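You operate a simulated robot arm through the tools that you are given. There is no shell and no other tool. Be economical: measure what you need, move in short steps, check, and stop when the job is done.

You are at the controls of a simulated two-armed robot. One attempt, no reset.

## Task
Lower the gauge arm, turn the drum stub to its highest reading, brake it there and raise the arm. Where these are worked on the way, their far stop is far enough and under half their travel is too little: gauge arm.
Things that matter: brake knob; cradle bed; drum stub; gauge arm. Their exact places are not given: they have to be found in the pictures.

It is judged by the outcome, as a careful person would: the job done as asked, and still so three seconds after it is handed in. It fails if anything else is knocked over, pushed out of place, dropped, spilled or broken.

## Robot
Two 7-joint arms with fingered hands on one trunk, on a base that drives. Base frame: it is fixed to the floor where the robot stands at the start and does not move with it; the origin is under the middle of the robot, x ahead of it, y to its left, z up. Readings come in mm, degrees, newtons and seconds.
The left shoulder is at the start at [70, 172, 1352], the right one opposite. Places, roughly: brake knob [900, -200, 1000]; cradle bed [800, -100, 900]; drum stub [800, -100, 1000]; gauge arm [900, 0, 1000]. Payload 5 kg a hand.
The tool frame of a hand sits at the grasp point between the pads (the TCP): z along the fingers, y along the line on which they close. The tips reach 43 mm beyond it. The gripper opens to 144 mm. The gripper's body begins 50 mm behind the TCP. The gripper is a hand of 5 fingers: y runs from the thumb to the fingers, the wrist lies at [-21, -124, -221] in the tool frame, and closing takes about 1.5 s.
Orientation is told as [roll, pitch, yaw] about the base's x, y, z axes, in that order, counted from this pose: with the fingers straight down and the wrist toward the robot, the tool's x, y and z point along [0, 1, 0], [1, 0, 0] and [0, 0, -1] of the base frame.

## Interface
- The arms move only by the tool move_arm. It takes "left_deltas", "right_deltas" or both (then of equal length, played together; a hand with none holds still); each is text: rows parted by semicolons, each of 7 numbers parted by spaces: the shift along the tool's x, y, z in mm, then the turn, a rotation vector about the tool's x, y, z in degrees, then the closure, from 0 (fully open) to 1 (shut). In form: x y z wx wy wz grip; .... A call has 1 to 8 rows; each row is the pose to reach, as a shift and turn from the pose commanded when the call began, along the tool's axes at that moment. A row lasts 0.2 s, in which the tool goes at most 50 mm and 8.6 degrees; a call with a longer step from one row to the next is refused whole, and so is a gripper value outside its range. A pose out of reach is approached as far as the arm can. The call stops where the force on the tool passes 90 N (or 10 N more than at its start, if that is more) or the arm is blocked; 0.2 s more then pass. Each finger travels about 45 mm/s and halts on what it meets, pressing with about 30 N; the grip force reading is that of the motor and also rises with nothing between the fingers. The clock runs only during rows and for 0.2 s after the last one: add rows that repeat a pose to give the fingers time. The reply holds the time, the measured pose of the TCP, the force on the tool along the base axes, the opening and the grip force, in the units named above and with some noise, with the torque about the TCP (base axes, N m) and any sound that the robot's microphone picked up, and new pictures: "views" is both (left out), scene, wrist or none (wrist: the cameras of the hands that moved).
- Cameras (640 x 400 px; columns grow to the right, rows downward): "scene" is now at [135.2, -8.7, 1580.5]; the picture's right is [-0.09, -1.00, 0.00], its down [-0.62, 0.06, -0.78] and it looks along [0.78, -0.07, -0.62] (base axes); focal length 278 px, centre (320, 200). "left" rides on the left gripper at [-86, -108, -168] in its tool frame; the picture's right is [-0.80, -0.28, 0.53], its down [0.54, -0.73, 0.42] and it looks along [0.27, 0.63, 0.73] (tool axes); focal length 275 px, centre (320, 200). "right" rides on the right gripper at [86, -108, -168] in its tool frame; the picture's right is [-0.80, 0.28, -0.53], its down [-0.54, -0.73, 0.42] and it looks along [-0.27, 0.63, 0.73] (tool axes); focal length 275 px, centre (320, 200).
- slide_trunk(by): slides the trunk up (or, below 0, down) by that many mm; the arms and the scene camera ride with it, the base frame stays. It gives what a move gives, with no picture.
- steer(legs): drives the robot by 1 to 6 legs, each [ahead, left, turn to the left] in mm, mm and degrees, along the robot's own axes; the way and the turn of a leg run together, so that a leg with both is an arc; at most 1500 mm and 180 degrees a leg. The arms and the cameras ride along, it lands a little off, and it stops where it bumps. It gives what a move gives, and a new picture of the scene camera.
- preshape(shape, hand): the hand has 5 fingers and takes this shape, open, in about a second: jaw (thumb against the fingers, like two jaws); tri (thumb and two fingers); tip (a fingertip pinch); poke (one finger out to press); point (the index stretched); flat (the hand flat); cup (the hand cupped); fist (a fist). The gripper value then closes the fingers along that shape, each until it touches; the sizes above hold for jaw. It gives what a move gives, with no picture.
- aim_head(pan, tilt): turns the head with the scene camera to pan (to the left, within 86 degrees either way) and tilt (down, from -29 to 69), counted from straight ahead of the robot. It gives what a move gives, and a new picture of the scene camera.
- pixel_to_xyz(camera, pixels): for up to 12 pixels [column, row] of the newest picture of that camera ("zoom" is the newest enlarged one), the place [x, y, z] in the base frame of the surface seen there, good to about 3 mm. It takes no simulated time.
- close_up(camera, box): a new picture of the part [left, top, right, bottom] of that camera's present view, enlarged. It takes no simulated time.
- finish_job(): hands the job in; it is judged then, once.

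Work in short steps. Measure before you move; look again where a grasp or a placing could have gone wrong, and mend it. You have 80 turns and 260 pictures in all, those below and enlarged ones among them. Open the grippers and draw the arms clear of the work before you hand the job in, unless the task says otherwise; then end with one line.

The tools are called after ">>>" by a JSON object that holds its "op" and its "data". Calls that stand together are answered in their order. move_arm: Moves the arms, as the interface text tells. Its arguments: {"type":"object","properties":{"left_deltas":{"type":"string"},"right_deltas":{"type":"string"},"views":{"type":"string","enum":["both","scene","wrist","none"]}},"required":[]} The other tools are called the same way: slide_trunk (by) slides the trunk up or down; preshape (shape, hand) gives the hand a shape; steer (legs) drives the base; aim_head (pan, tilt) turns the head that bears the scene camera; pixel_to_xyz (camera, pixels) gives the place of the surface under pixels of a picture; close_up (camera, box) takes an enlarged picture of a part of a camera's view; finish_job () hands the job in.

At the start:

```text
time_s: 0.0
left_tcp_pos: [792.4, 276.7, 1283.0]
left_tool_rot: [0.0, 0.0, -0.1]
left_ft_force: [0.2, -0.3, -0.6]
left_torque: [0.01, -0.01, -0.01]
left_opening: 143.5
left_grip_force: 0.1
left_shape: jaw
right_tcp_pos: [666.0, -375.0, 1327.8]
right_tool_rot: [0.0, 0.0, 0.0]
right_ft_force: [-0.1, -0.4, -0.3]
right_torque: [0.01, 0.02, -0.01]
right_opening: 143.6
right_grip_force: 0.0
right_shape: jaw
trunk travel left (down, up): [-450.0, 490.0]
robot x, y, heading: [4.0, 0.7, 0.0]
head pan, tilt: [-5.2, 38.4]
```

scene: 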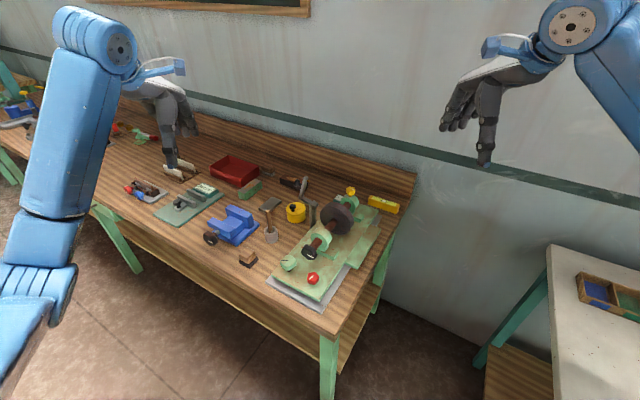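
right: 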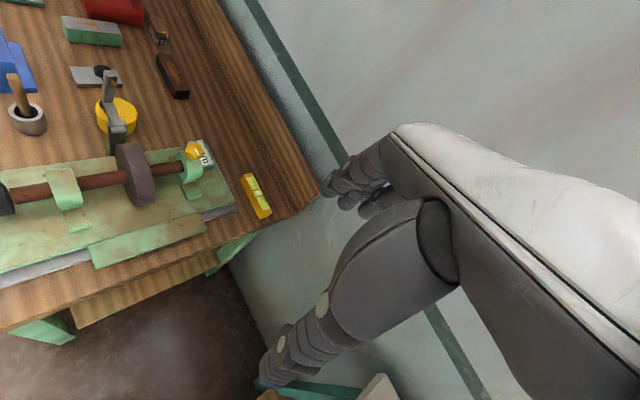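
left: 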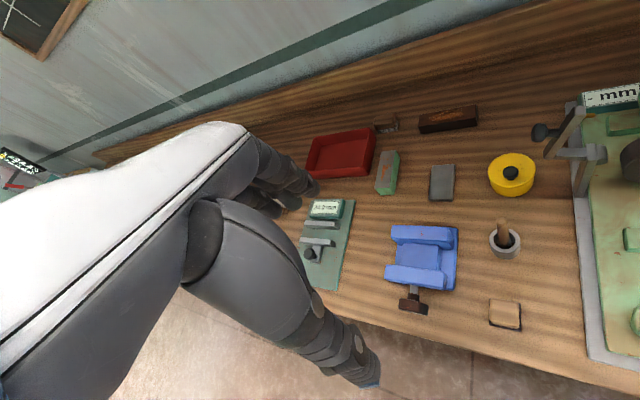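

The machine with the drum is around pixel (330,230) in the scene. I take enlarged views to identify its parts.

>>> {"op": "close_up", "data": {"camera": "scene", "box": [240, 160, 420, 320]}}

>>> {"op": "close_up", "data": {"camera": "right", "box": [0, 60, 280, 280]}}

>>> {"op": "close_up", "data": {"camera": "left", "box": [480, 60, 640, 380]}}

```text
2.50 times, centred on (330, 240) of scene
```

zoom: 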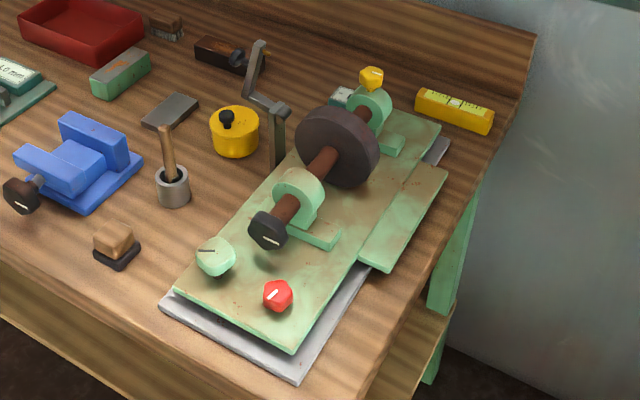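

```text
1.82 times, centred on (140, 170) of right
```

zoom: 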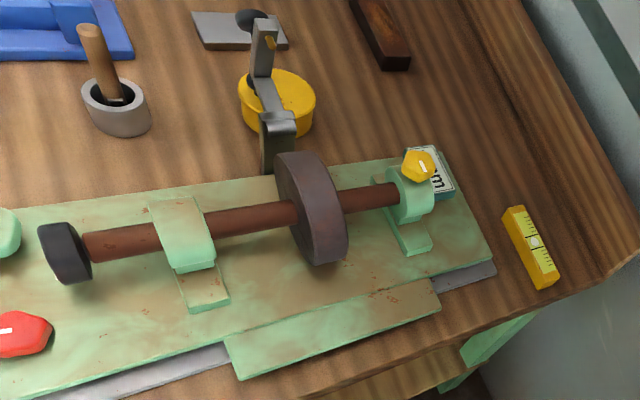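

```text
1.25 times, centred on (560, 220) of left
```

zoom: 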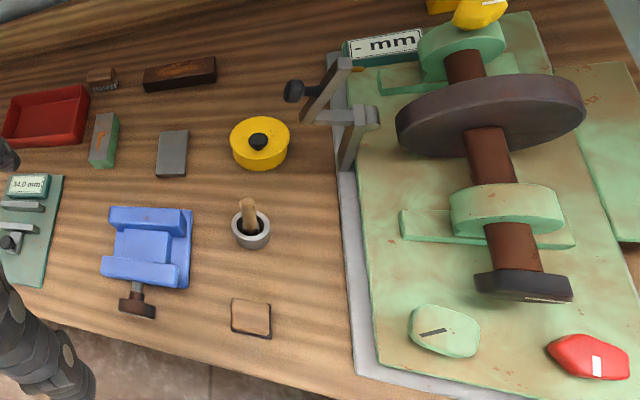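

The drum stub (black hex, zoom-scene ~(268,228)), gauge arm (grey, ~(258,90)), yellow knob on the rear bearing (~(372,76)), and red/green knobs on the bed are visible. I measure their places.

>>> {"op": "close_up", "data": {"camera": "scene", "box": [240, 160, 420, 320]}}

>>> {"op": "pixel_to_xyz", "data": {"camera": "zoom", "pixels": [[268, 230], [276, 296], [214, 255], [371, 78], [258, 50], [248, 95], [285, 108], [277, 155], [340, 150], [300, 190], [342, 95], [230, 290]]}}

>>> {"op": "pixel_to_xyz", "data": {"camera": "left", "pixels": [[541, 132], [575, 120], [600, 152], [578, 175], [620, 95], [560, 128], [595, 150]]}}

>>> {"op": "aim_head", "data": {"pan": -12, "tilt": 42}}

```text
2.50 times, centred on (330, 240) of scene
```

zoom: 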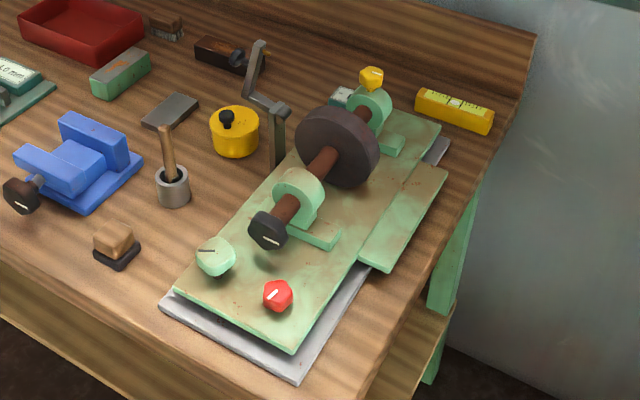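

```text
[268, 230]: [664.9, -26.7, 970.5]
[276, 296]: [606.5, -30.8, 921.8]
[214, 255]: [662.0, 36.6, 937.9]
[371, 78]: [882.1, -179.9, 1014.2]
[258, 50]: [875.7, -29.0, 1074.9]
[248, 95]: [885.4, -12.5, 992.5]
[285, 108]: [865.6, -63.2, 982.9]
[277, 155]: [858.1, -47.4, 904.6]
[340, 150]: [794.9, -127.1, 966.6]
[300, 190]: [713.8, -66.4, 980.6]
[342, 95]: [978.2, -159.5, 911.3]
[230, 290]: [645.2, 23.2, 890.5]
```

```text
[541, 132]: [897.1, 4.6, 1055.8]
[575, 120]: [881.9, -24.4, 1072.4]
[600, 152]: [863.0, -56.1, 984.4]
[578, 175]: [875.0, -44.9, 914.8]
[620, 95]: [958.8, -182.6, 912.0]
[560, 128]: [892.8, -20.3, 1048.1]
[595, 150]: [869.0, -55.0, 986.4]
```

```text
time_s: 0.7
left_tcp_pos: [793.6, 278.6, 1281.3]
left_tool_rot: [0.0, 0.1, 0.0]
left_ft_force: [0.5, 0.1, 0.1]
left_torque: [-0.03, 0.0, -0.04]
left_opening: 143.6
left_grip_force: 0.1
left_shape: jaw
right_tcp_pos: [666.2, -375.0, 1328.6]
right_tool_rot: [0.0, 0.0, 0.0]
right_ft_force: [0.1, 0.0, 0.1]
right_torque: [-0.01, 0.0, -0.02]
right_opening: 143.7
right_grip_force: 0.0
right_shape: jaw
trunk travel left (down, up): [-450.0, 490.0]
robot x, y, heading: [-1.4, -0.4, -0.1]
head pan, tilt: [-12.0, 42.0]
```

scene: 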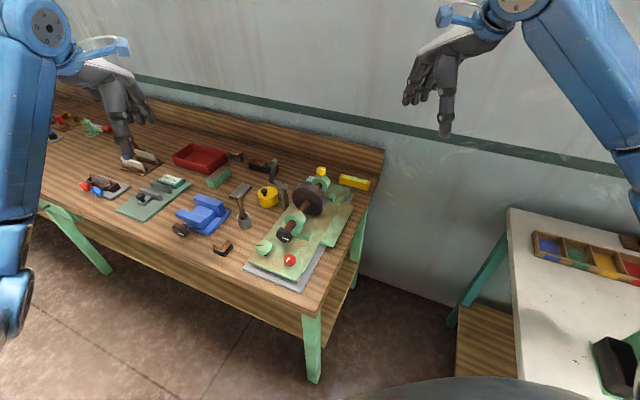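

Shaft runs from the stub (665,-27,970) to the yellow knob (882,-180,1014), heading about -35°. I'll drive the robot to face the machine square on so both hands can work it.

>>> {"op": "steer", "data": {"legs": [[198, 382, 0], [0, 0, -35]]}}

>>> {"op": "aim_head", "data": {"pan": 0, "tilt": 42}}

>>> {"op": "close_up", "data": {"camera": "scene", "box": [240, 150, 420, 290]}}

```text
time_s: 5.0
left_tcp_pos: [1010.6, 166.6, 1282.8]
left_tool_rot: [0.1, 0.0, -34.4]
left_ft_force: [-0.4, -0.1, 0.5]
left_torque: [-0.01, 0.0, -0.04]
left_opening: 143.8
left_grip_force: 0.0
left_shape: jaw
right_tcp_pos: [537.9, -300.4, 1327.4]
right_tool_rot: [0.0, 0.0, -34.3]
right_ft_force: [0.4, -0.4, 0.3]
right_torque: [0.02, 0.01, 0.0]
right_opening: 143.3
right_grip_force: 0.0
right_shape: jaw
trunk travel left (down, up): [-450.0, 490.0]
robot x, y, heading: [198.2, 383.0, -34.4]
head pan, tilt: [-12.0, 42.0]
```

scene: 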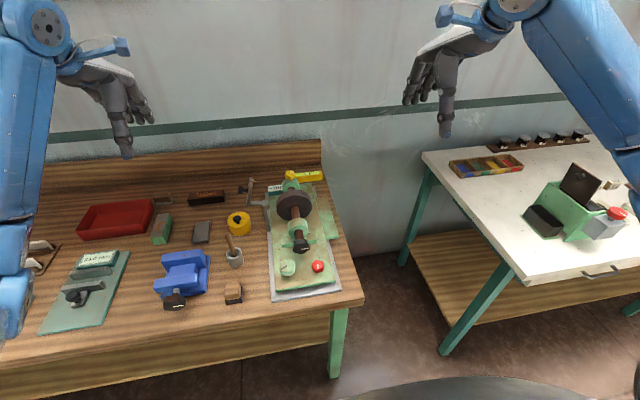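

```text
time_s: 5.7
left_tcp_pos: [1010.5, 165.5, 1283.0]
left_tool_rot: [0.0, -0.1, -34.4]
left_ft_force: [-0.5, -0.5, -0.1]
left_torque: [0.02, -0.04, -0.03]
left_opening: 143.4
left_grip_force: 0.1
left_shape: jaw
right_tcp_pos: [537.5, -301.2, 1327.4]
right_tool_rot: [0.0, 0.0, -34.5]
right_ft_force: [-0.3, 0.6, 0.1]
right_torque: [0.0, 0.02, -0.02]
right_opening: 143.7
right_grip_force: 0.1
right_shape: jaw
trunk travel left (down, up): [-450.0, 490.0]
robot x, y, heading: [195.5, 382.1, -34.4]
head pan, tilt: [0.0, 42.0]
```

scene: 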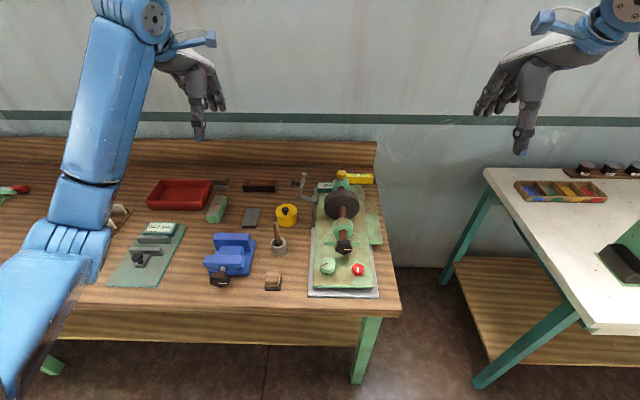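

```text
2.86 times, centred on (330, 220) of scene
```

zoom: 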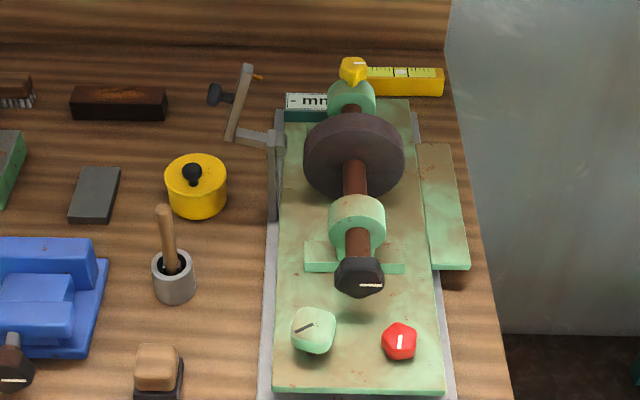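

The robot faces the machine squarely. I measure the key points precisely in this zoom.

>>> {"op": "pixel_to_xyz", "data": {"camera": "zoom", "pixels": [[358, 278], [356, 205], [354, 170], [352, 122], [354, 62], [353, 76], [214, 94], [246, 70], [231, 138], [280, 140], [310, 103], [342, 280]]}}

>>> {"op": "close_up", "data": {"camera": "scene", "box": [290, 165, 390, 225]}}

>>> {"op": "close_up", "data": {"camera": "scene", "box": [300, 215, 400, 295]}}

```text
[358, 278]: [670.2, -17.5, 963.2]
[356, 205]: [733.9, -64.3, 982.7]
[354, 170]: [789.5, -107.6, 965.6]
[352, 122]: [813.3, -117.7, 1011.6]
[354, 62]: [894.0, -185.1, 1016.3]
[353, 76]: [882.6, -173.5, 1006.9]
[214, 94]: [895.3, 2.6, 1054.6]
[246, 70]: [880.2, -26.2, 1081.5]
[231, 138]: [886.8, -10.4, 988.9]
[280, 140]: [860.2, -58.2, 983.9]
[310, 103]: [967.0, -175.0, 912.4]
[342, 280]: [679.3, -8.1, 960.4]
```

```text
6.40 times, centred on (340, 195) of scene
```

zoom: 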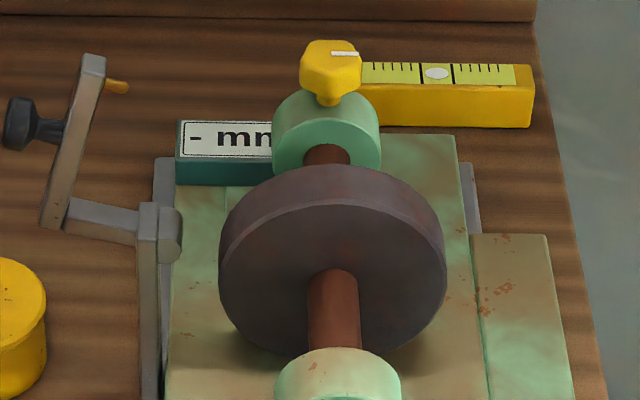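

```text
5.00 times, centred on (350, 255) of scene
```

zoom: 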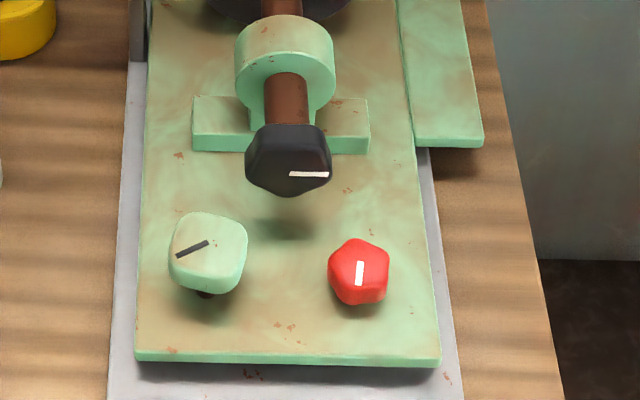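

Gauge arm is an L-lever pivoting at (860,-58,984) about the shaft direction, black ball handle at (895,3,1055), stylus at its top. I'll push the ball over toward the drum with a poking left finger; first shape the hand and look.

>>> {"op": "preshape", "data": {"shape": "poke", "hand": "left"}}

>>> {"op": "move_arm", "data": {"left_deltas": "0 -40 0 0 0 0 0; 0 -80 0 0 0 0 0; 0 -80 40 0 0 0 0", "views": "both"}}

>>> {"op": "close_up", "data": {"camera": "scene", "box": [140, 20, 340, 220]}}

```text
time_s: 6.6
left_tcp_pos: [1011.7, 165.2, 1281.7]
left_tool_rot: [0.0, 0.0, -34.5]
left_ft_force: [-0.5, -0.3, 0.3]
left_torque: [-0.02, -0.02, 0.0]
left_opening: 0.0
left_grip_force: 0.1
left_shape: poke
right_tcp_pos: [537.9, -301.3, 1328.0]
right_tool_rot: [0.0, 0.0, -34.4]
right_ft_force: [-0.5, 0.2, -0.8]
right_torque: [0.03, 0.01, 0.0]
right_opening: 143.6
right_grip_force: 0.1
right_shape: jaw
trunk travel left (down, up): [-450.0, 490.0]
robot x, y, heading: [200.5, 385.3, -34.2]
head pan, tilt: [0.0, 42.0]
```

```text
time_s: 7.4
left_tcp_pos: [945.3, 206.5, 1243.8]
left_tool_rot: [0.0, 0.2, -34.5]
left_ft_force: [0.9, 0.5, 0.3]
left_torque: [0.06, 0.08, 0.01]
left_opening: 0.2
left_grip_force: 0.1
left_shape: poke
right_tcp_pos: [538.9, -302.0, 1325.5]
right_tool_rot: [0.0, 0.1, -34.3]
right_ft_force: [0.7, -0.4, 0.2]
right_torque: [0.06, 0.04, 0.0]
right_opening: 143.8
right_grip_force: 0.1
right_shape: jaw
trunk travel left (down, up): [-450.0, 490.0]
robot x, y, heading: [198.6, 382.2, -34.3]
head pan, tilt: [0.0, 42.0]
```

scene: 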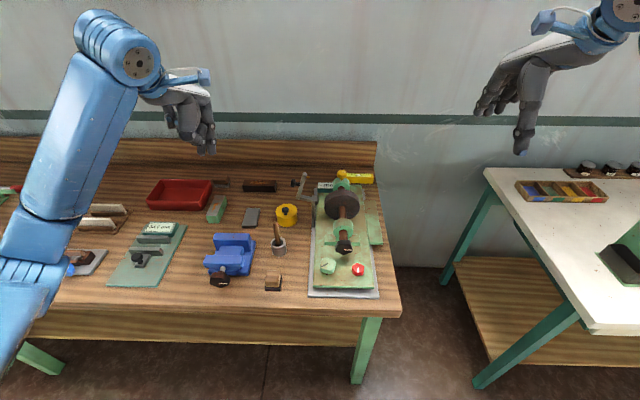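
left: 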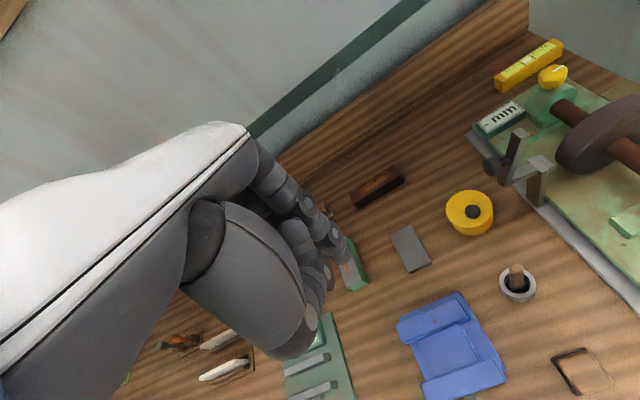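

```text
2.00 times, centred on (240, 120) of scene
```

zoom: 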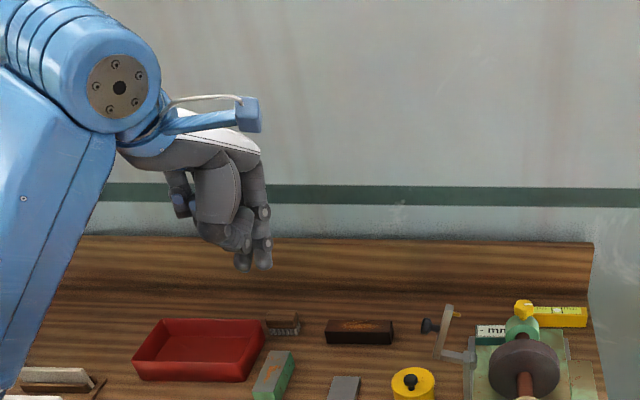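

I'll measure where the poking fingertip is relative to the TCP (zoom (242,264) and (263,264)).

>>> {"op": "pixel_to_xyz", "data": {"camera": "zoom", "pixels": [[242, 266], [263, 266], [262, 213], [225, 210], [240, 240], [182, 210], [250, 150], [264, 246]]}}

>>> {"op": "close_up", "data": {"camera": "left", "box": [180, 120, 380, 380]}}

```text
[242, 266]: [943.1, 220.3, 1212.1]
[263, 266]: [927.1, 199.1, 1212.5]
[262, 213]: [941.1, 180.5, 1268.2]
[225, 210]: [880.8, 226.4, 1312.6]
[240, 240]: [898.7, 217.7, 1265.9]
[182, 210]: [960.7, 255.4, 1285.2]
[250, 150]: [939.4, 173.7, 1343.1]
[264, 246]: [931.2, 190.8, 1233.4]
```

```text
1.54 times, centred on (280, 250) of left
```

zoom: 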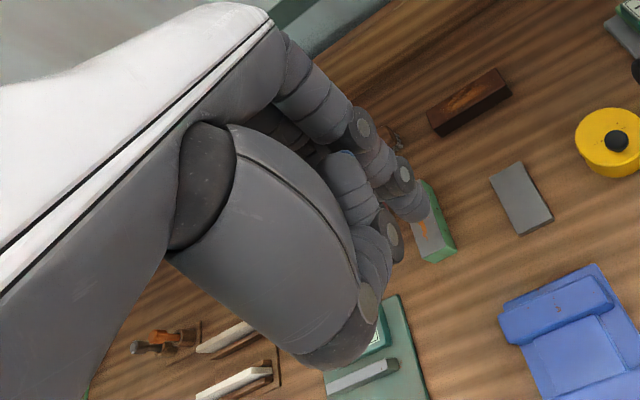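

Fingertip is ~18 mm to the right of the TCP and ~35 mm below it. I move the left hand to just left of the ball (target TCP ≈ (928,41,1080)).

>>> {"op": "move_arm", "data": {"left_deltas": "-20 20 30 0 0 0 0; -40 40 65 0 0 0 0; -65 60 100 0 0 0 0; -90 79 130 0 0 0 0; -120 79 155 0 0 0 0; -140 79 164 0 0 0 0", "views": "both"}}

>>> {"op": "close_up", "data": {"camera": "scene", "box": [260, 120, 380, 220]}}

```text
time_s: 8.8
left_tcp_pos: [931.4, 49.6, 1078.7]
left_tool_rot: [0.0, 0.1, -34.3]
left_ft_force: [0.2, 0.1, 0.1]
left_torque: [-0.03, -0.05, 0.02]
left_opening: 0.3
left_grip_force: 0.0
left_shape: poke
right_tcp_pos: [537.7, -302.1, 1328.5]
right_tool_rot: [0.0, 0.0, -34.3]
right_ft_force: [0.1, -1.3, -0.6]
right_torque: [0.02, -0.03, 0.0]
right_opening: 143.6
right_grip_force: 0.1
right_shape: jaw
trunk travel left (down, up): [-450.0, 490.0]
robot x, y, heading: [200.6, 384.4, -34.4]
head pan, tilt: [0.0, 42.0]
```

scene: 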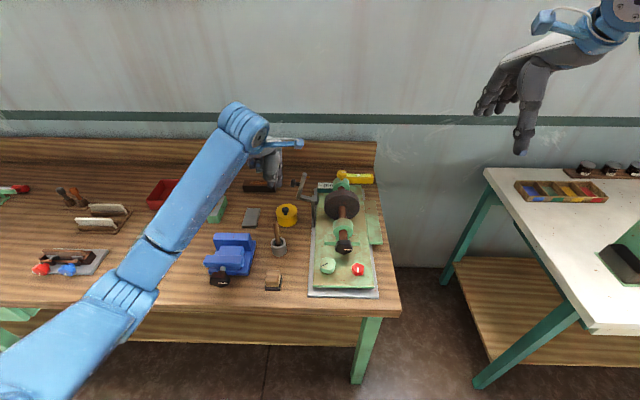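
left: 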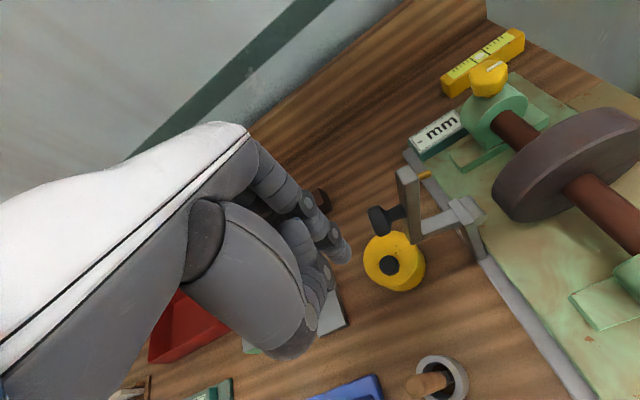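

```text
4.00 times, centred on (320, 170) of scene
```

zoom: 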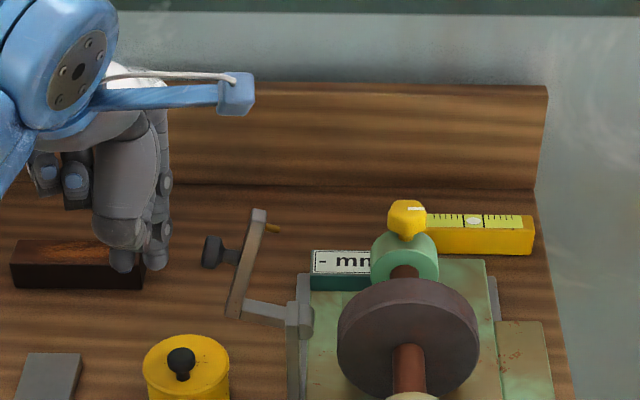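

The finger sits left of the ball (zoom (158,266) versus ball (212,252)). I measure both before pushing.

>>> {"op": "pixel_to_xyz", "data": {"camera": "zoom", "pixels": [[158, 266], [166, 258], [164, 235], [212, 252], [206, 250], [120, 268], [231, 257], [270, 229]]}}

>>> {"op": "pixel_to_xyz", "data": {"camera": "left", "pixels": [[342, 258], [330, 240], [376, 220], [424, 175], [407, 175]]}}

```text
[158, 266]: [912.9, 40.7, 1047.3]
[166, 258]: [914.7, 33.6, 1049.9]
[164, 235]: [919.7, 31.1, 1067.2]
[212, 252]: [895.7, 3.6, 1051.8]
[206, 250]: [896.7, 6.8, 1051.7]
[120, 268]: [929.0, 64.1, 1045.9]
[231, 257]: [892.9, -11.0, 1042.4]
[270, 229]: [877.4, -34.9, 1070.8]
```

```text
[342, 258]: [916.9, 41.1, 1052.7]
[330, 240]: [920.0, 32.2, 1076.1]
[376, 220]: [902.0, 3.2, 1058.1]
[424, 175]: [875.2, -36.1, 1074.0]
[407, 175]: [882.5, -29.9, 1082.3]
```

Finger is aligned with the ball in depth (≈5 mm), 37 mm left of it. I push it along its arc up to about the top.

>>> {"op": "move_arm", "data": {"left_deltas": "-10 3 6 0 0 0 0; -22 3 6 0 0 0 0; -42 3 -8 0 0 0 0; -66 3 -18 0 0 0 0; -90 3 -20 0 0 0 0", "views": "both"}}

>>> {"op": "close_up", "data": {"camera": "scene", "box": [260, 120, 380, 220]}}

```text
time_s: 10.0
left_tcp_pos: [881.8, -26.6, 1099.9]
left_tool_rot: [0.0, 0.0, -34.5]
left_ft_force: [-0.3, 0.4, 0.2]
left_torque: [-0.01, 0.04, 0.0]
left_opening: 0.0
left_grip_force: 0.1
left_shape: poke
right_tcp_pos: [536.5, -301.5, 1326.7]
right_tool_rot: [0.0, 0.1, -34.4]
right_ft_force: [-1.0, 0.5, -0.8]
right_torque: [0.02, 0.0, -0.02]
right_opening: 143.4
right_grip_force: 0.1
right_shape: jaw
trunk travel left (down, up): [-450.0, 490.0]
robot x, y, heading: [199.1, 383.1, -34.2]
head pan, tilt: [0.0, 42.0]
```

scene: 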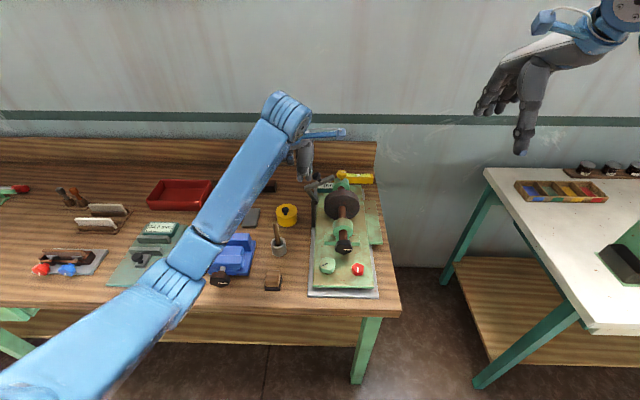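
left: 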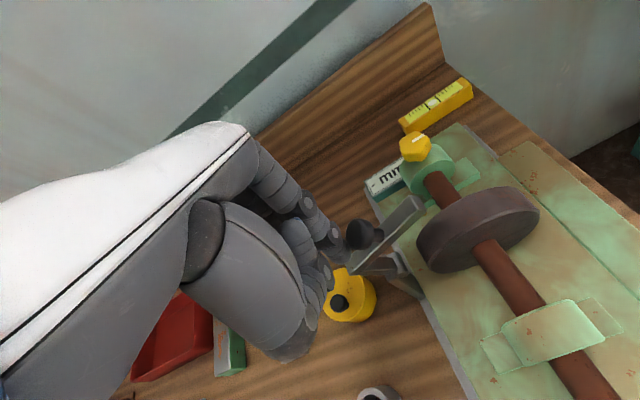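

```text
4.00 times, centred on (320, 170) of scene
```

zoom: 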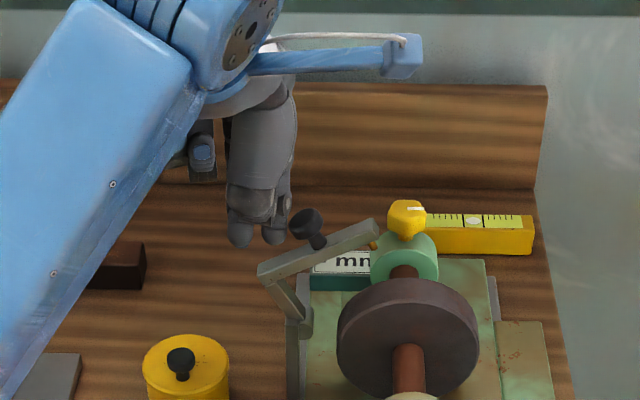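

The arm follows and stays by friction (ball at zoom (305,222)). I continue pushing along the arc down towards the drum.

>>> {"op": "move_arm", "data": {"left_deltas": "-20 0 0 0 0 0 0; -40 0 4 0 0 0 0; -58 0 10 0 0 0 0; -72 0 16 0 0 0 0", "views": "both"}}

>>> {"op": "close_up", "data": {"camera": "scene", "box": [260, 120, 380, 220]}}

```text
time_s: 11.0
left_tcp_pos: [849.3, -74.1, 1082.6]
left_tool_rot: [0.1, 0.1, -33.8]
left_ft_force: [22.1, 41.8, 8.1]
left_torque: [1.01, -0.55, -0.22]
left_opening: 0.1
left_grip_force: 0.0
left_shape: poke
right_tcp_pos: [543.8, -293.1, 1330.7]
right_tool_rot: [-0.2, 0.0, -34.1]
right_ft_force: [0.9, -0.1, -0.2]
right_torque: [0.0, 0.02, 0.0]
right_opening: 143.8
right_grip_force: 0.1
right_shape: jaw
trunk travel left (down, up): [-450.0, 490.0]
robot x, y, heading: [200.0, 388.0, -34.1]
head pan, tilt: [0.0, 42.0]
```

scene: 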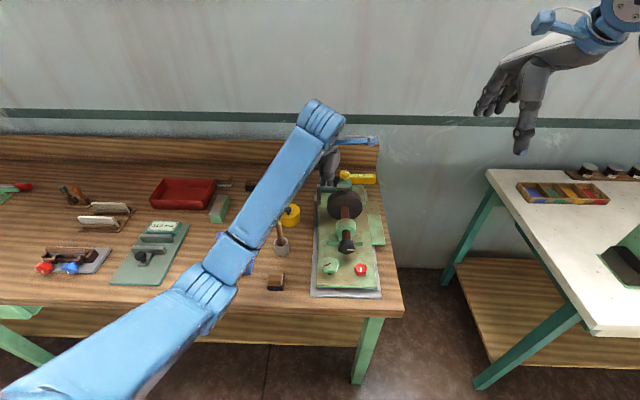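
left: 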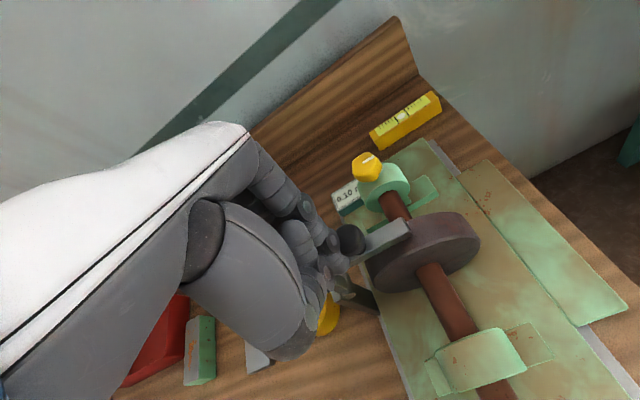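

```text
4.00 times, centred on (320, 170) of scene
```

zoom: 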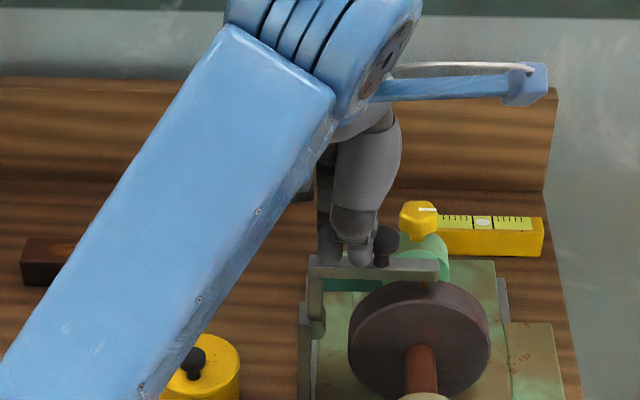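

The arm has reached its stop (48 N) and the display now shows a number (left view (345,193)). I back off left and up.

>>> {"op": "move_arm", "data": {"left_deltas": "15 0 -4 0 0 0 0; 45 0 -40 0 0 0 0; 60 -20 -85 0 0 0 0; 70 -40 -130 0 0 0 0; 70 -60 -170 0 0 0 0", "views": "both"}}

>>> {"op": "close_up", "data": {"camera": "scene", "box": [300, 160, 380, 220]}}

>>> {"op": "close_up", "data": {"camera": "left", "box": [300, 100, 580, 300]}}

```text
refused: row 3 steps farther than a row can; nothing moved
```

```text
6.67 times, centred on (340, 190) of scene
```

zoom: 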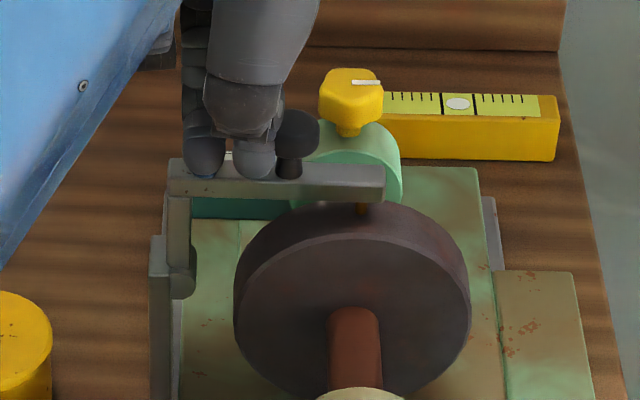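

```text
2.00 times, centred on (440, 200) of left
```

zoom: 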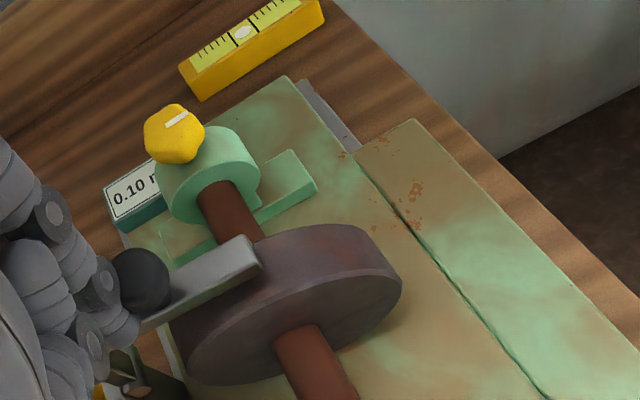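

The stylus touches the drum and it reads 0.10. I retreat with shorter steps.

>>> {"op": "move_arm", "data": {"left_deltas": "15 0 -4 0 0 0 0; 40 0 -30 0 0 0 0; 55 -10 -65 0 0 0 0; 65 -20 -105 0 0 0 0; 65 -30 -150 0 0 0 0", "views": "both"}}

>>> {"op": "close_up", "data": {"camera": "scene", "box": [300, 160, 380, 220]}}

>>> {"op": "close_up", "data": {"camera": "left", "box": [300, 100, 580, 300]}}

```text
time_s: 12.2
left_tcp_pos: [853.9, -12.8, 1232.2]
left_tool_rot: [-0.1, 0.1, -34.4]
left_ft_force: [0.4, 0.2, -0.4]
left_torque: [-0.06, 0.02, -0.01]
left_opening: 0.2
left_grip_force: 0.1
left_shape: poke
right_tcp_pos: [537.6, -299.0, 1329.1]
right_tool_rot: [-0.1, 0.0, -34.4]
right_ft_force: [0.3, 0.7, 0.2]
right_torque: [-0.05, 0.01, -0.02]
right_opening: 143.5
right_grip_force: 0.1
right_shape: jaw
trunk travel left (down, up): [-450.0, 490.0]
robot x, y, heading: [197.7, 386.6, -34.6]
head pan, tilt: [0.0, 42.0]
```

scene: 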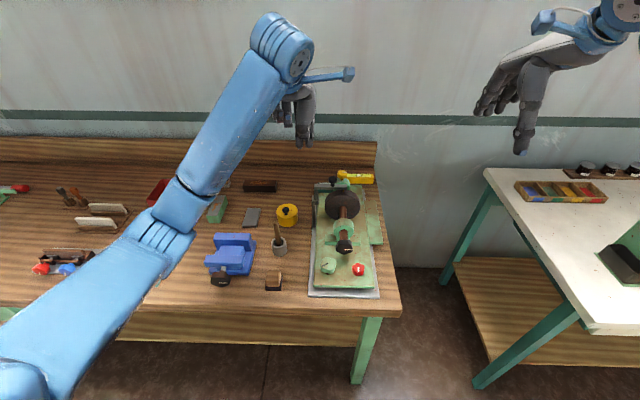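
left: 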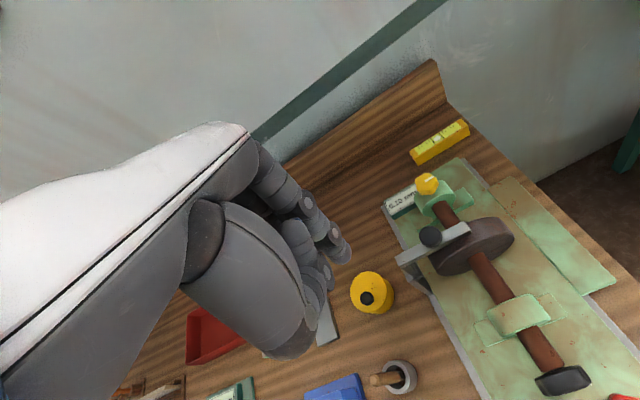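

```text
6.67 times, centred on (340, 190) of scene
```

zoom: 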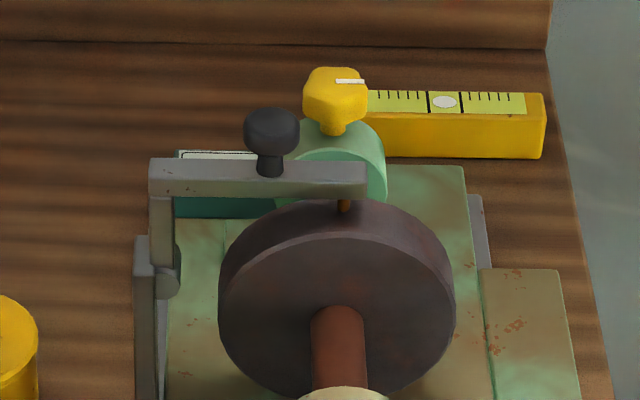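

```text
2.00 times, centred on (440, 200) of left
```

zoom: 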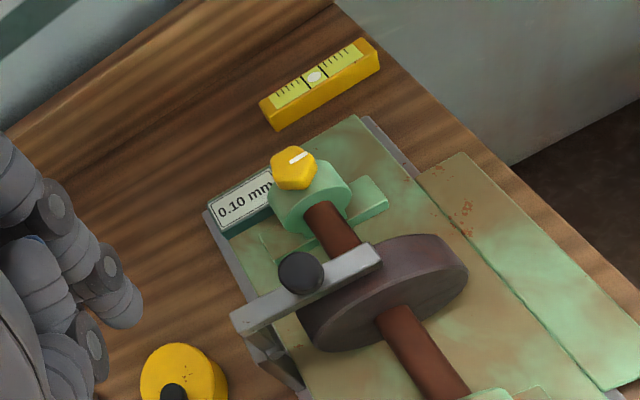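

The display reads 0.10 mm and is legible from the left wrist camera, so I leave the left hand parked there. Now I measure the stub precisely and look at the right hand's finger geometry.

>>> {"op": "close_up", "data": {"camera": "scene", "box": [320, 220, 380, 280]}}

>>> {"op": "pixel_to_xyz", "data": {"camera": "zoom", "pixels": [[245, 140], [245, 195], [200, 195], [330, 195], [245, 255], [245, 100], [190, 190], [300, 190], [400, 310], [90, 290], [250, 345]]}}

>>> {"op": "close_up", "data": {"camera": "left", "box": [460, 280, 640, 400]}}

>>> {"op": "pixel_to_xyz", "data": {"camera": "left", "pixels": [[545, 378], [587, 375], [562, 372], [540, 350], [500, 290], [575, 387]]}}

>>> {"op": "close_up", "data": {"camera": "scene", "box": [460, 40, 640, 160]}}

```text
6.67 times, centred on (350, 250) of scene
```

zoom: 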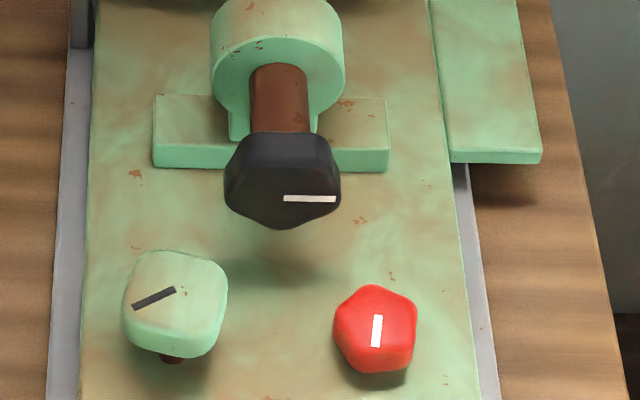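

```text
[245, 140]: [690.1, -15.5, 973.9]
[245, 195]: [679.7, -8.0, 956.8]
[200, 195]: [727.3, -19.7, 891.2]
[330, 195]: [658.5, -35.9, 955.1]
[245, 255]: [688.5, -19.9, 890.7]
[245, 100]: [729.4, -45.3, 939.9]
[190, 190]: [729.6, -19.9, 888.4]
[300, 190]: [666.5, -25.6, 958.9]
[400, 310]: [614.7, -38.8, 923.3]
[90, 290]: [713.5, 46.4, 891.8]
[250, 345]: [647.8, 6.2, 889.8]
```

```text
3.33 times, centred on (550, 340) of left
```

zoom: 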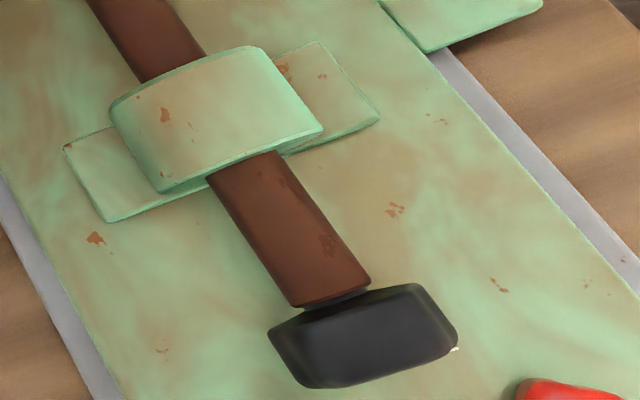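

```text
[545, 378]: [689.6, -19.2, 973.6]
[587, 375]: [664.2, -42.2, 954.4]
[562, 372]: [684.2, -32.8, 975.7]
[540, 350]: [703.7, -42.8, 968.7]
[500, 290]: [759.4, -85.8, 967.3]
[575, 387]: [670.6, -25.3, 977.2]
```

```text
3.33 times, centred on (550, 100) of scene
```

zoom: 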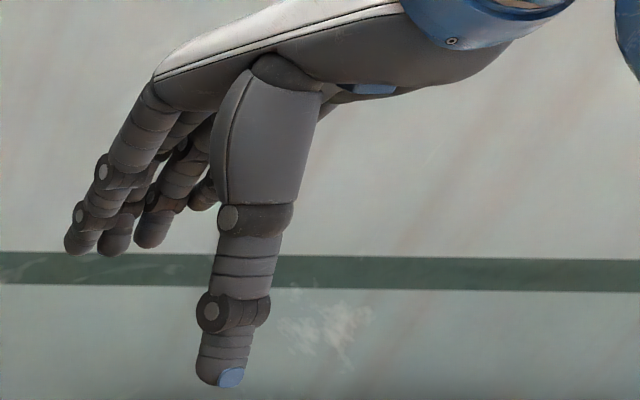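

The stub is centred at about (680,-27,957), ≈45 mm across. I'll shape the right hand to tri and bring it in from the right, turned so thumb and fingers straddle the stub; the left hand moves a bit up and aside.

>>> {"op": "preshape", "data": {"shape": "tri", "hand": "right"}}

>>> {"op": "move_arm", "data": {"left_deltas": "8 8 -8 0 0 0 0; 16 16 -16 0 0 0 0; 24 24 -24 0 0 0 0; 32 32 -32 0 0 0 0; 40 40 -40 0 0 0 0; 48 40 -48 0 0 0 0; 56 40 -50 0 0 0 0; 60 40 -50 0 0 0 0", "right_deltas": "19 -5 28 0 0 -8.5 0; 38 -10 56 0 0 -17 0; 57 -15 84 0 0 -25.5 0; 76 -20 112 0 0 -34 0; 95 -25 140 0 0 -42.5 0; 114 -30 168 0 0 -51 0; 133 -34 198 0 0 -59.5 0; 152 -38 228 0 0 -68 0", "views": "both"}}

```text
time_s: 13.1
left_tcp_pos: [853.4, -15.4, 1234.0]
left_tool_rot: [0.0, 0.0, -34.4]
left_ft_force: [0.2, -0.1, -0.5]
left_torque: [-0.02, 0.02, -0.03]
left_opening: 0.0
left_grip_force: 0.0
left_shape: poke
right_tcp_pos: [537.2, -301.4, 1327.1]
right_tool_rot: [-0.1, -0.1, -34.4]
right_ft_force: [0.0, -0.5, 0.3]
right_torque: [0.01, 0.01, -0.02]
right_opening: 143.6
right_grip_force: 0.1
right_shape: tri
trunk travel left (down, up): [-450.0, 490.0]
robot x, y, heading: [201.2, 384.2, -34.3]
head pan, tilt: [0.0, 42.0]
```

```text
time_s: 14.9
left_tcp_pos: [921.1, 12.3, 1281.6]
left_tool_rot: [0.1, 0.1, -34.4]
left_ft_force: [0.2, 0.2, 0.4]
left_torque: [-0.01, 0.06, -0.01]
left_opening: 0.2
left_grip_force: 0.0
left_shape: poke
right_tcp_pos: [593.3, -151.8, 1099.9]
right_tool_rot: [0.0, -0.1, 33.6]
right_ft_force: [0.3, -0.9, 0.4]
right_torque: [0.04, 0.01, 0.04]
right_opening: 143.8
right_grip_force: 0.1
right_shape: tri
trunk travel left (down, up): [-450.0, 490.0]
robot x, y, heading: [200.6, 384.2, -34.6]
head pan, tilt: [0.0, 42.0]
```

scene: 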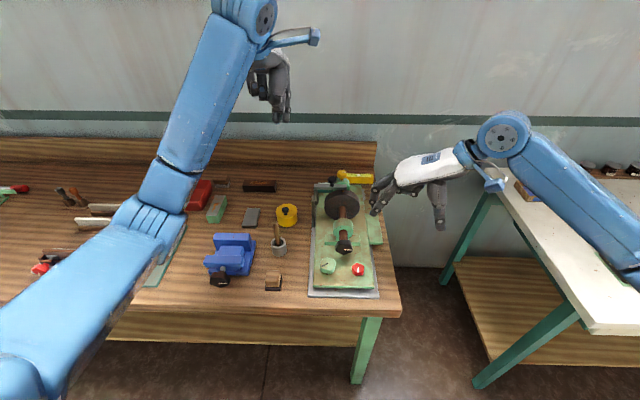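
right: 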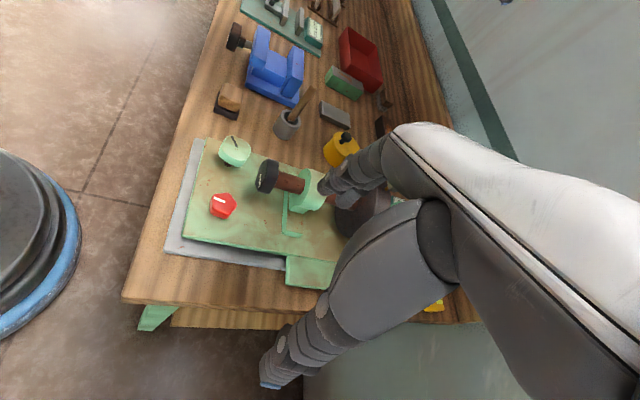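
left: 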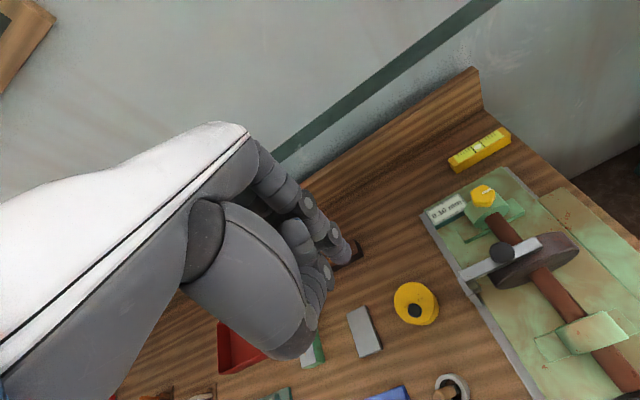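

Right hand is at u=575, v=210. I finish the turn and bring it above the stub at z≈1045 to inspect.

>>> {"op": "move_arm", "data": {"right_deltas": "14 35 14 0 0 -7 0; 28 70 28 0 0 -14 0; 43 106 42 0 0 -22 0; 57 141 55 0 0 -22 0", "views": "both"}}

>>> {"op": "close_up", "data": {"camera": "scene", "box": [270, 150, 430, 290]}}

>>> {"op": "close_up", "data": {"camera": "right", "box": [180, 120, 500, 400]}}

```text
time_s: 15.9
left_tcp_pos: [922.3, 12.2, 1280.6]
left_tool_rot: [0.0, 0.1, -34.4]
left_ft_force: [0.5, 0.2, -0.5]
left_torque: [-0.04, 0.03, -0.03]
left_opening: 0.0
left_grip_force: 0.2
left_shape: poke
right_tcp_pos: [681.7, -27.5, 1045.0]
right_tool_rot: [0.0, 0.1, 55.6]
right_ft_force: [0.2, 0.5, -0.1]
right_torque: [-0.03, 0.03, -0.02]
right_opening: 143.9
right_grip_force: 0.1
right_shape: tri
trunk travel left (down, up): [-450.0, 490.0]
robot x, y, heading: [198.6, 384.0, -34.5]
head pan, tilt: [0.0, 42.0]
```

scene: 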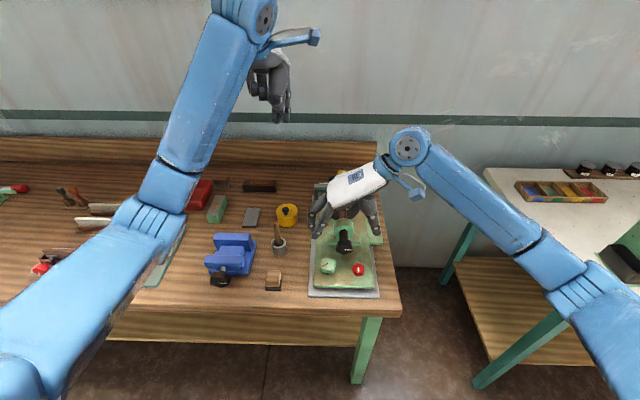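
right: 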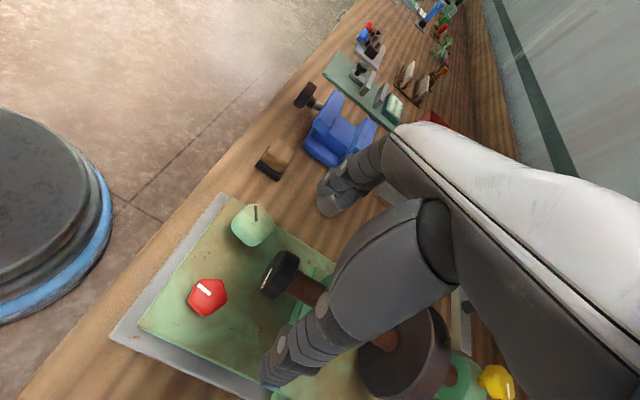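

```text
2.86 times, centred on (350, 220) of scene
```

zoom: 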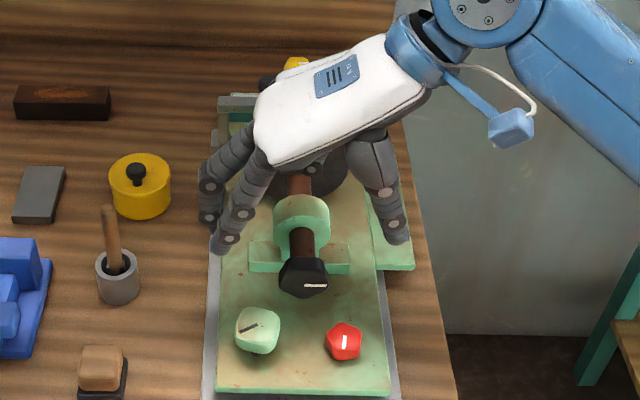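

```text
1.43 times, centred on (340, 260) of right
```

zoom: 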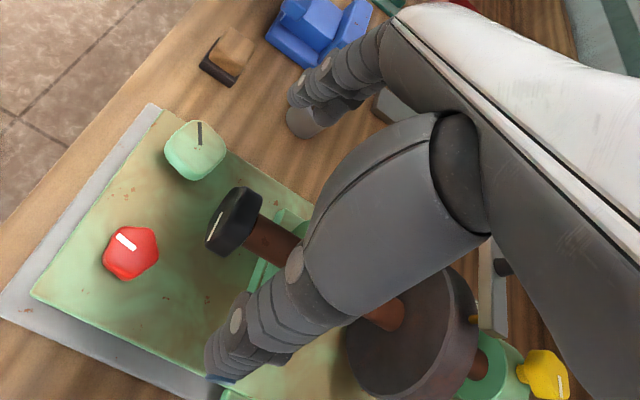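

I measure fingertip positions (index, middle, thumb) relative to the TCP.

>>> {"op": "pixel_to_xyz", "data": {"camera": "scene", "pixels": [[315, 236], [311, 225], [377, 233], [376, 222], [314, 214], [321, 223], [362, 210]]}}

>>> {"op": "pixel_to_xyz", "data": {"camera": "right", "pixels": [[273, 378], [290, 350], [330, 205], [340, 180], [322, 310]]}}

```text
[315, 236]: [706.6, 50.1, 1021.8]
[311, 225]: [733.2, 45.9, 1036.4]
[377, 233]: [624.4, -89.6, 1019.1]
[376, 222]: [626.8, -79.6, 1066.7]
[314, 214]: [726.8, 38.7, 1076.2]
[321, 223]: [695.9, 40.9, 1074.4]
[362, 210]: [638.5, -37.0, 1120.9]
```

```text
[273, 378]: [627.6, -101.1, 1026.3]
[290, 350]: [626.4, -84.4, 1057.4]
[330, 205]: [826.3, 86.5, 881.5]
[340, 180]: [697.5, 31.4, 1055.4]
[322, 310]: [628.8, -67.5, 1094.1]
```

Tips: index u −23, middle u +1, thumb u −10 relative to TCP, spread ±80. I shift 10 mm forward, descend to z≈970 (tips ≈935, clear of the green knob at v+42,u−51) and close on the stub.

>>> {"op": "move_arm", "data": {"right_deltas": "-10 0 25 0 0 0 0; -10 0 50 0 0 0 0; -10 0 75 0 0 0 0", "views": "scene"}}

>>> {"op": "close_up", "data": {"camera": "scene", "box": [290, 180, 410, 280]}}

>>> {"op": "close_up", "data": {"camera": "right", "box": [120, 120, 440, 400]}}

```text
time_s: 16.7
left_tcp_pos: [921.3, 12.9, 1283.8]
left_tool_rot: [0.0, 0.0, -34.4]
left_ft_force: [0.0, -0.5, 0.7]
left_torque: [-0.01, -0.02, 0.0]
left_opening: 0.0
left_grip_force: 0.0
left_shape: poke
right_tcp_pos: [687.3, -34.1, 970.7]
right_tool_rot: [0.0, 0.0, 55.6]
right_ft_force: [0.1, -0.2, -0.3]
right_torque: [0.02, 0.0, 0.0]
right_opening: 143.8
right_grip_force: 0.1
right_shape: tri
trunk travel left (down, up): [-450.0, 490.0]
robot x, y, heading: [198.7, 382.4, -34.5]
head pan, tilt: [0.0, 42.0]
```

scene: 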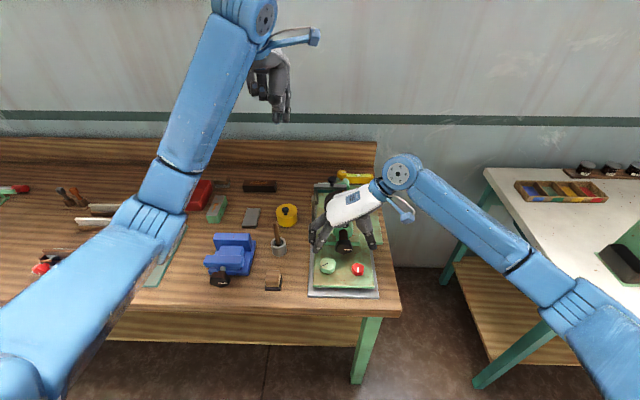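

```text
4.00 times, centred on (350, 230) of scene
```

zoom: 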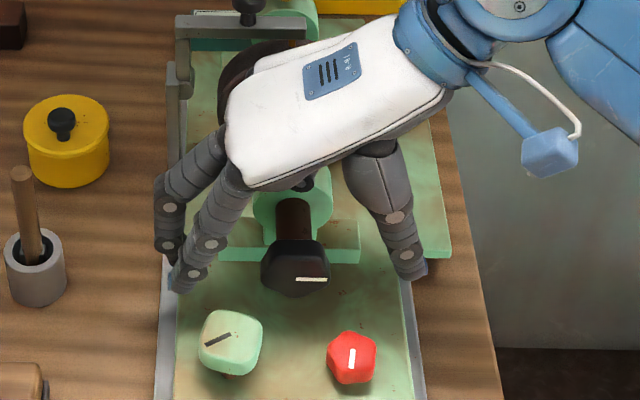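

```text
1.43 times, centred on (280, 260) of right
```

zoom: 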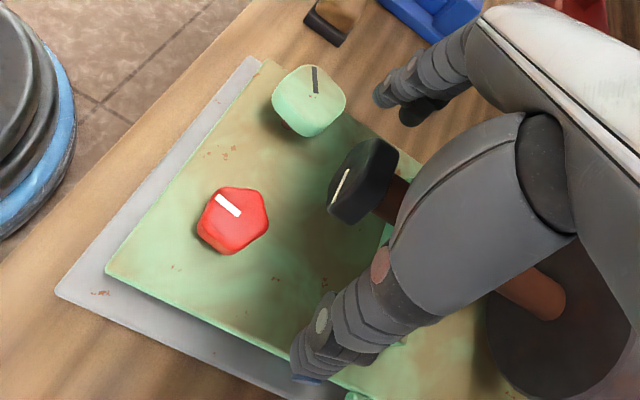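

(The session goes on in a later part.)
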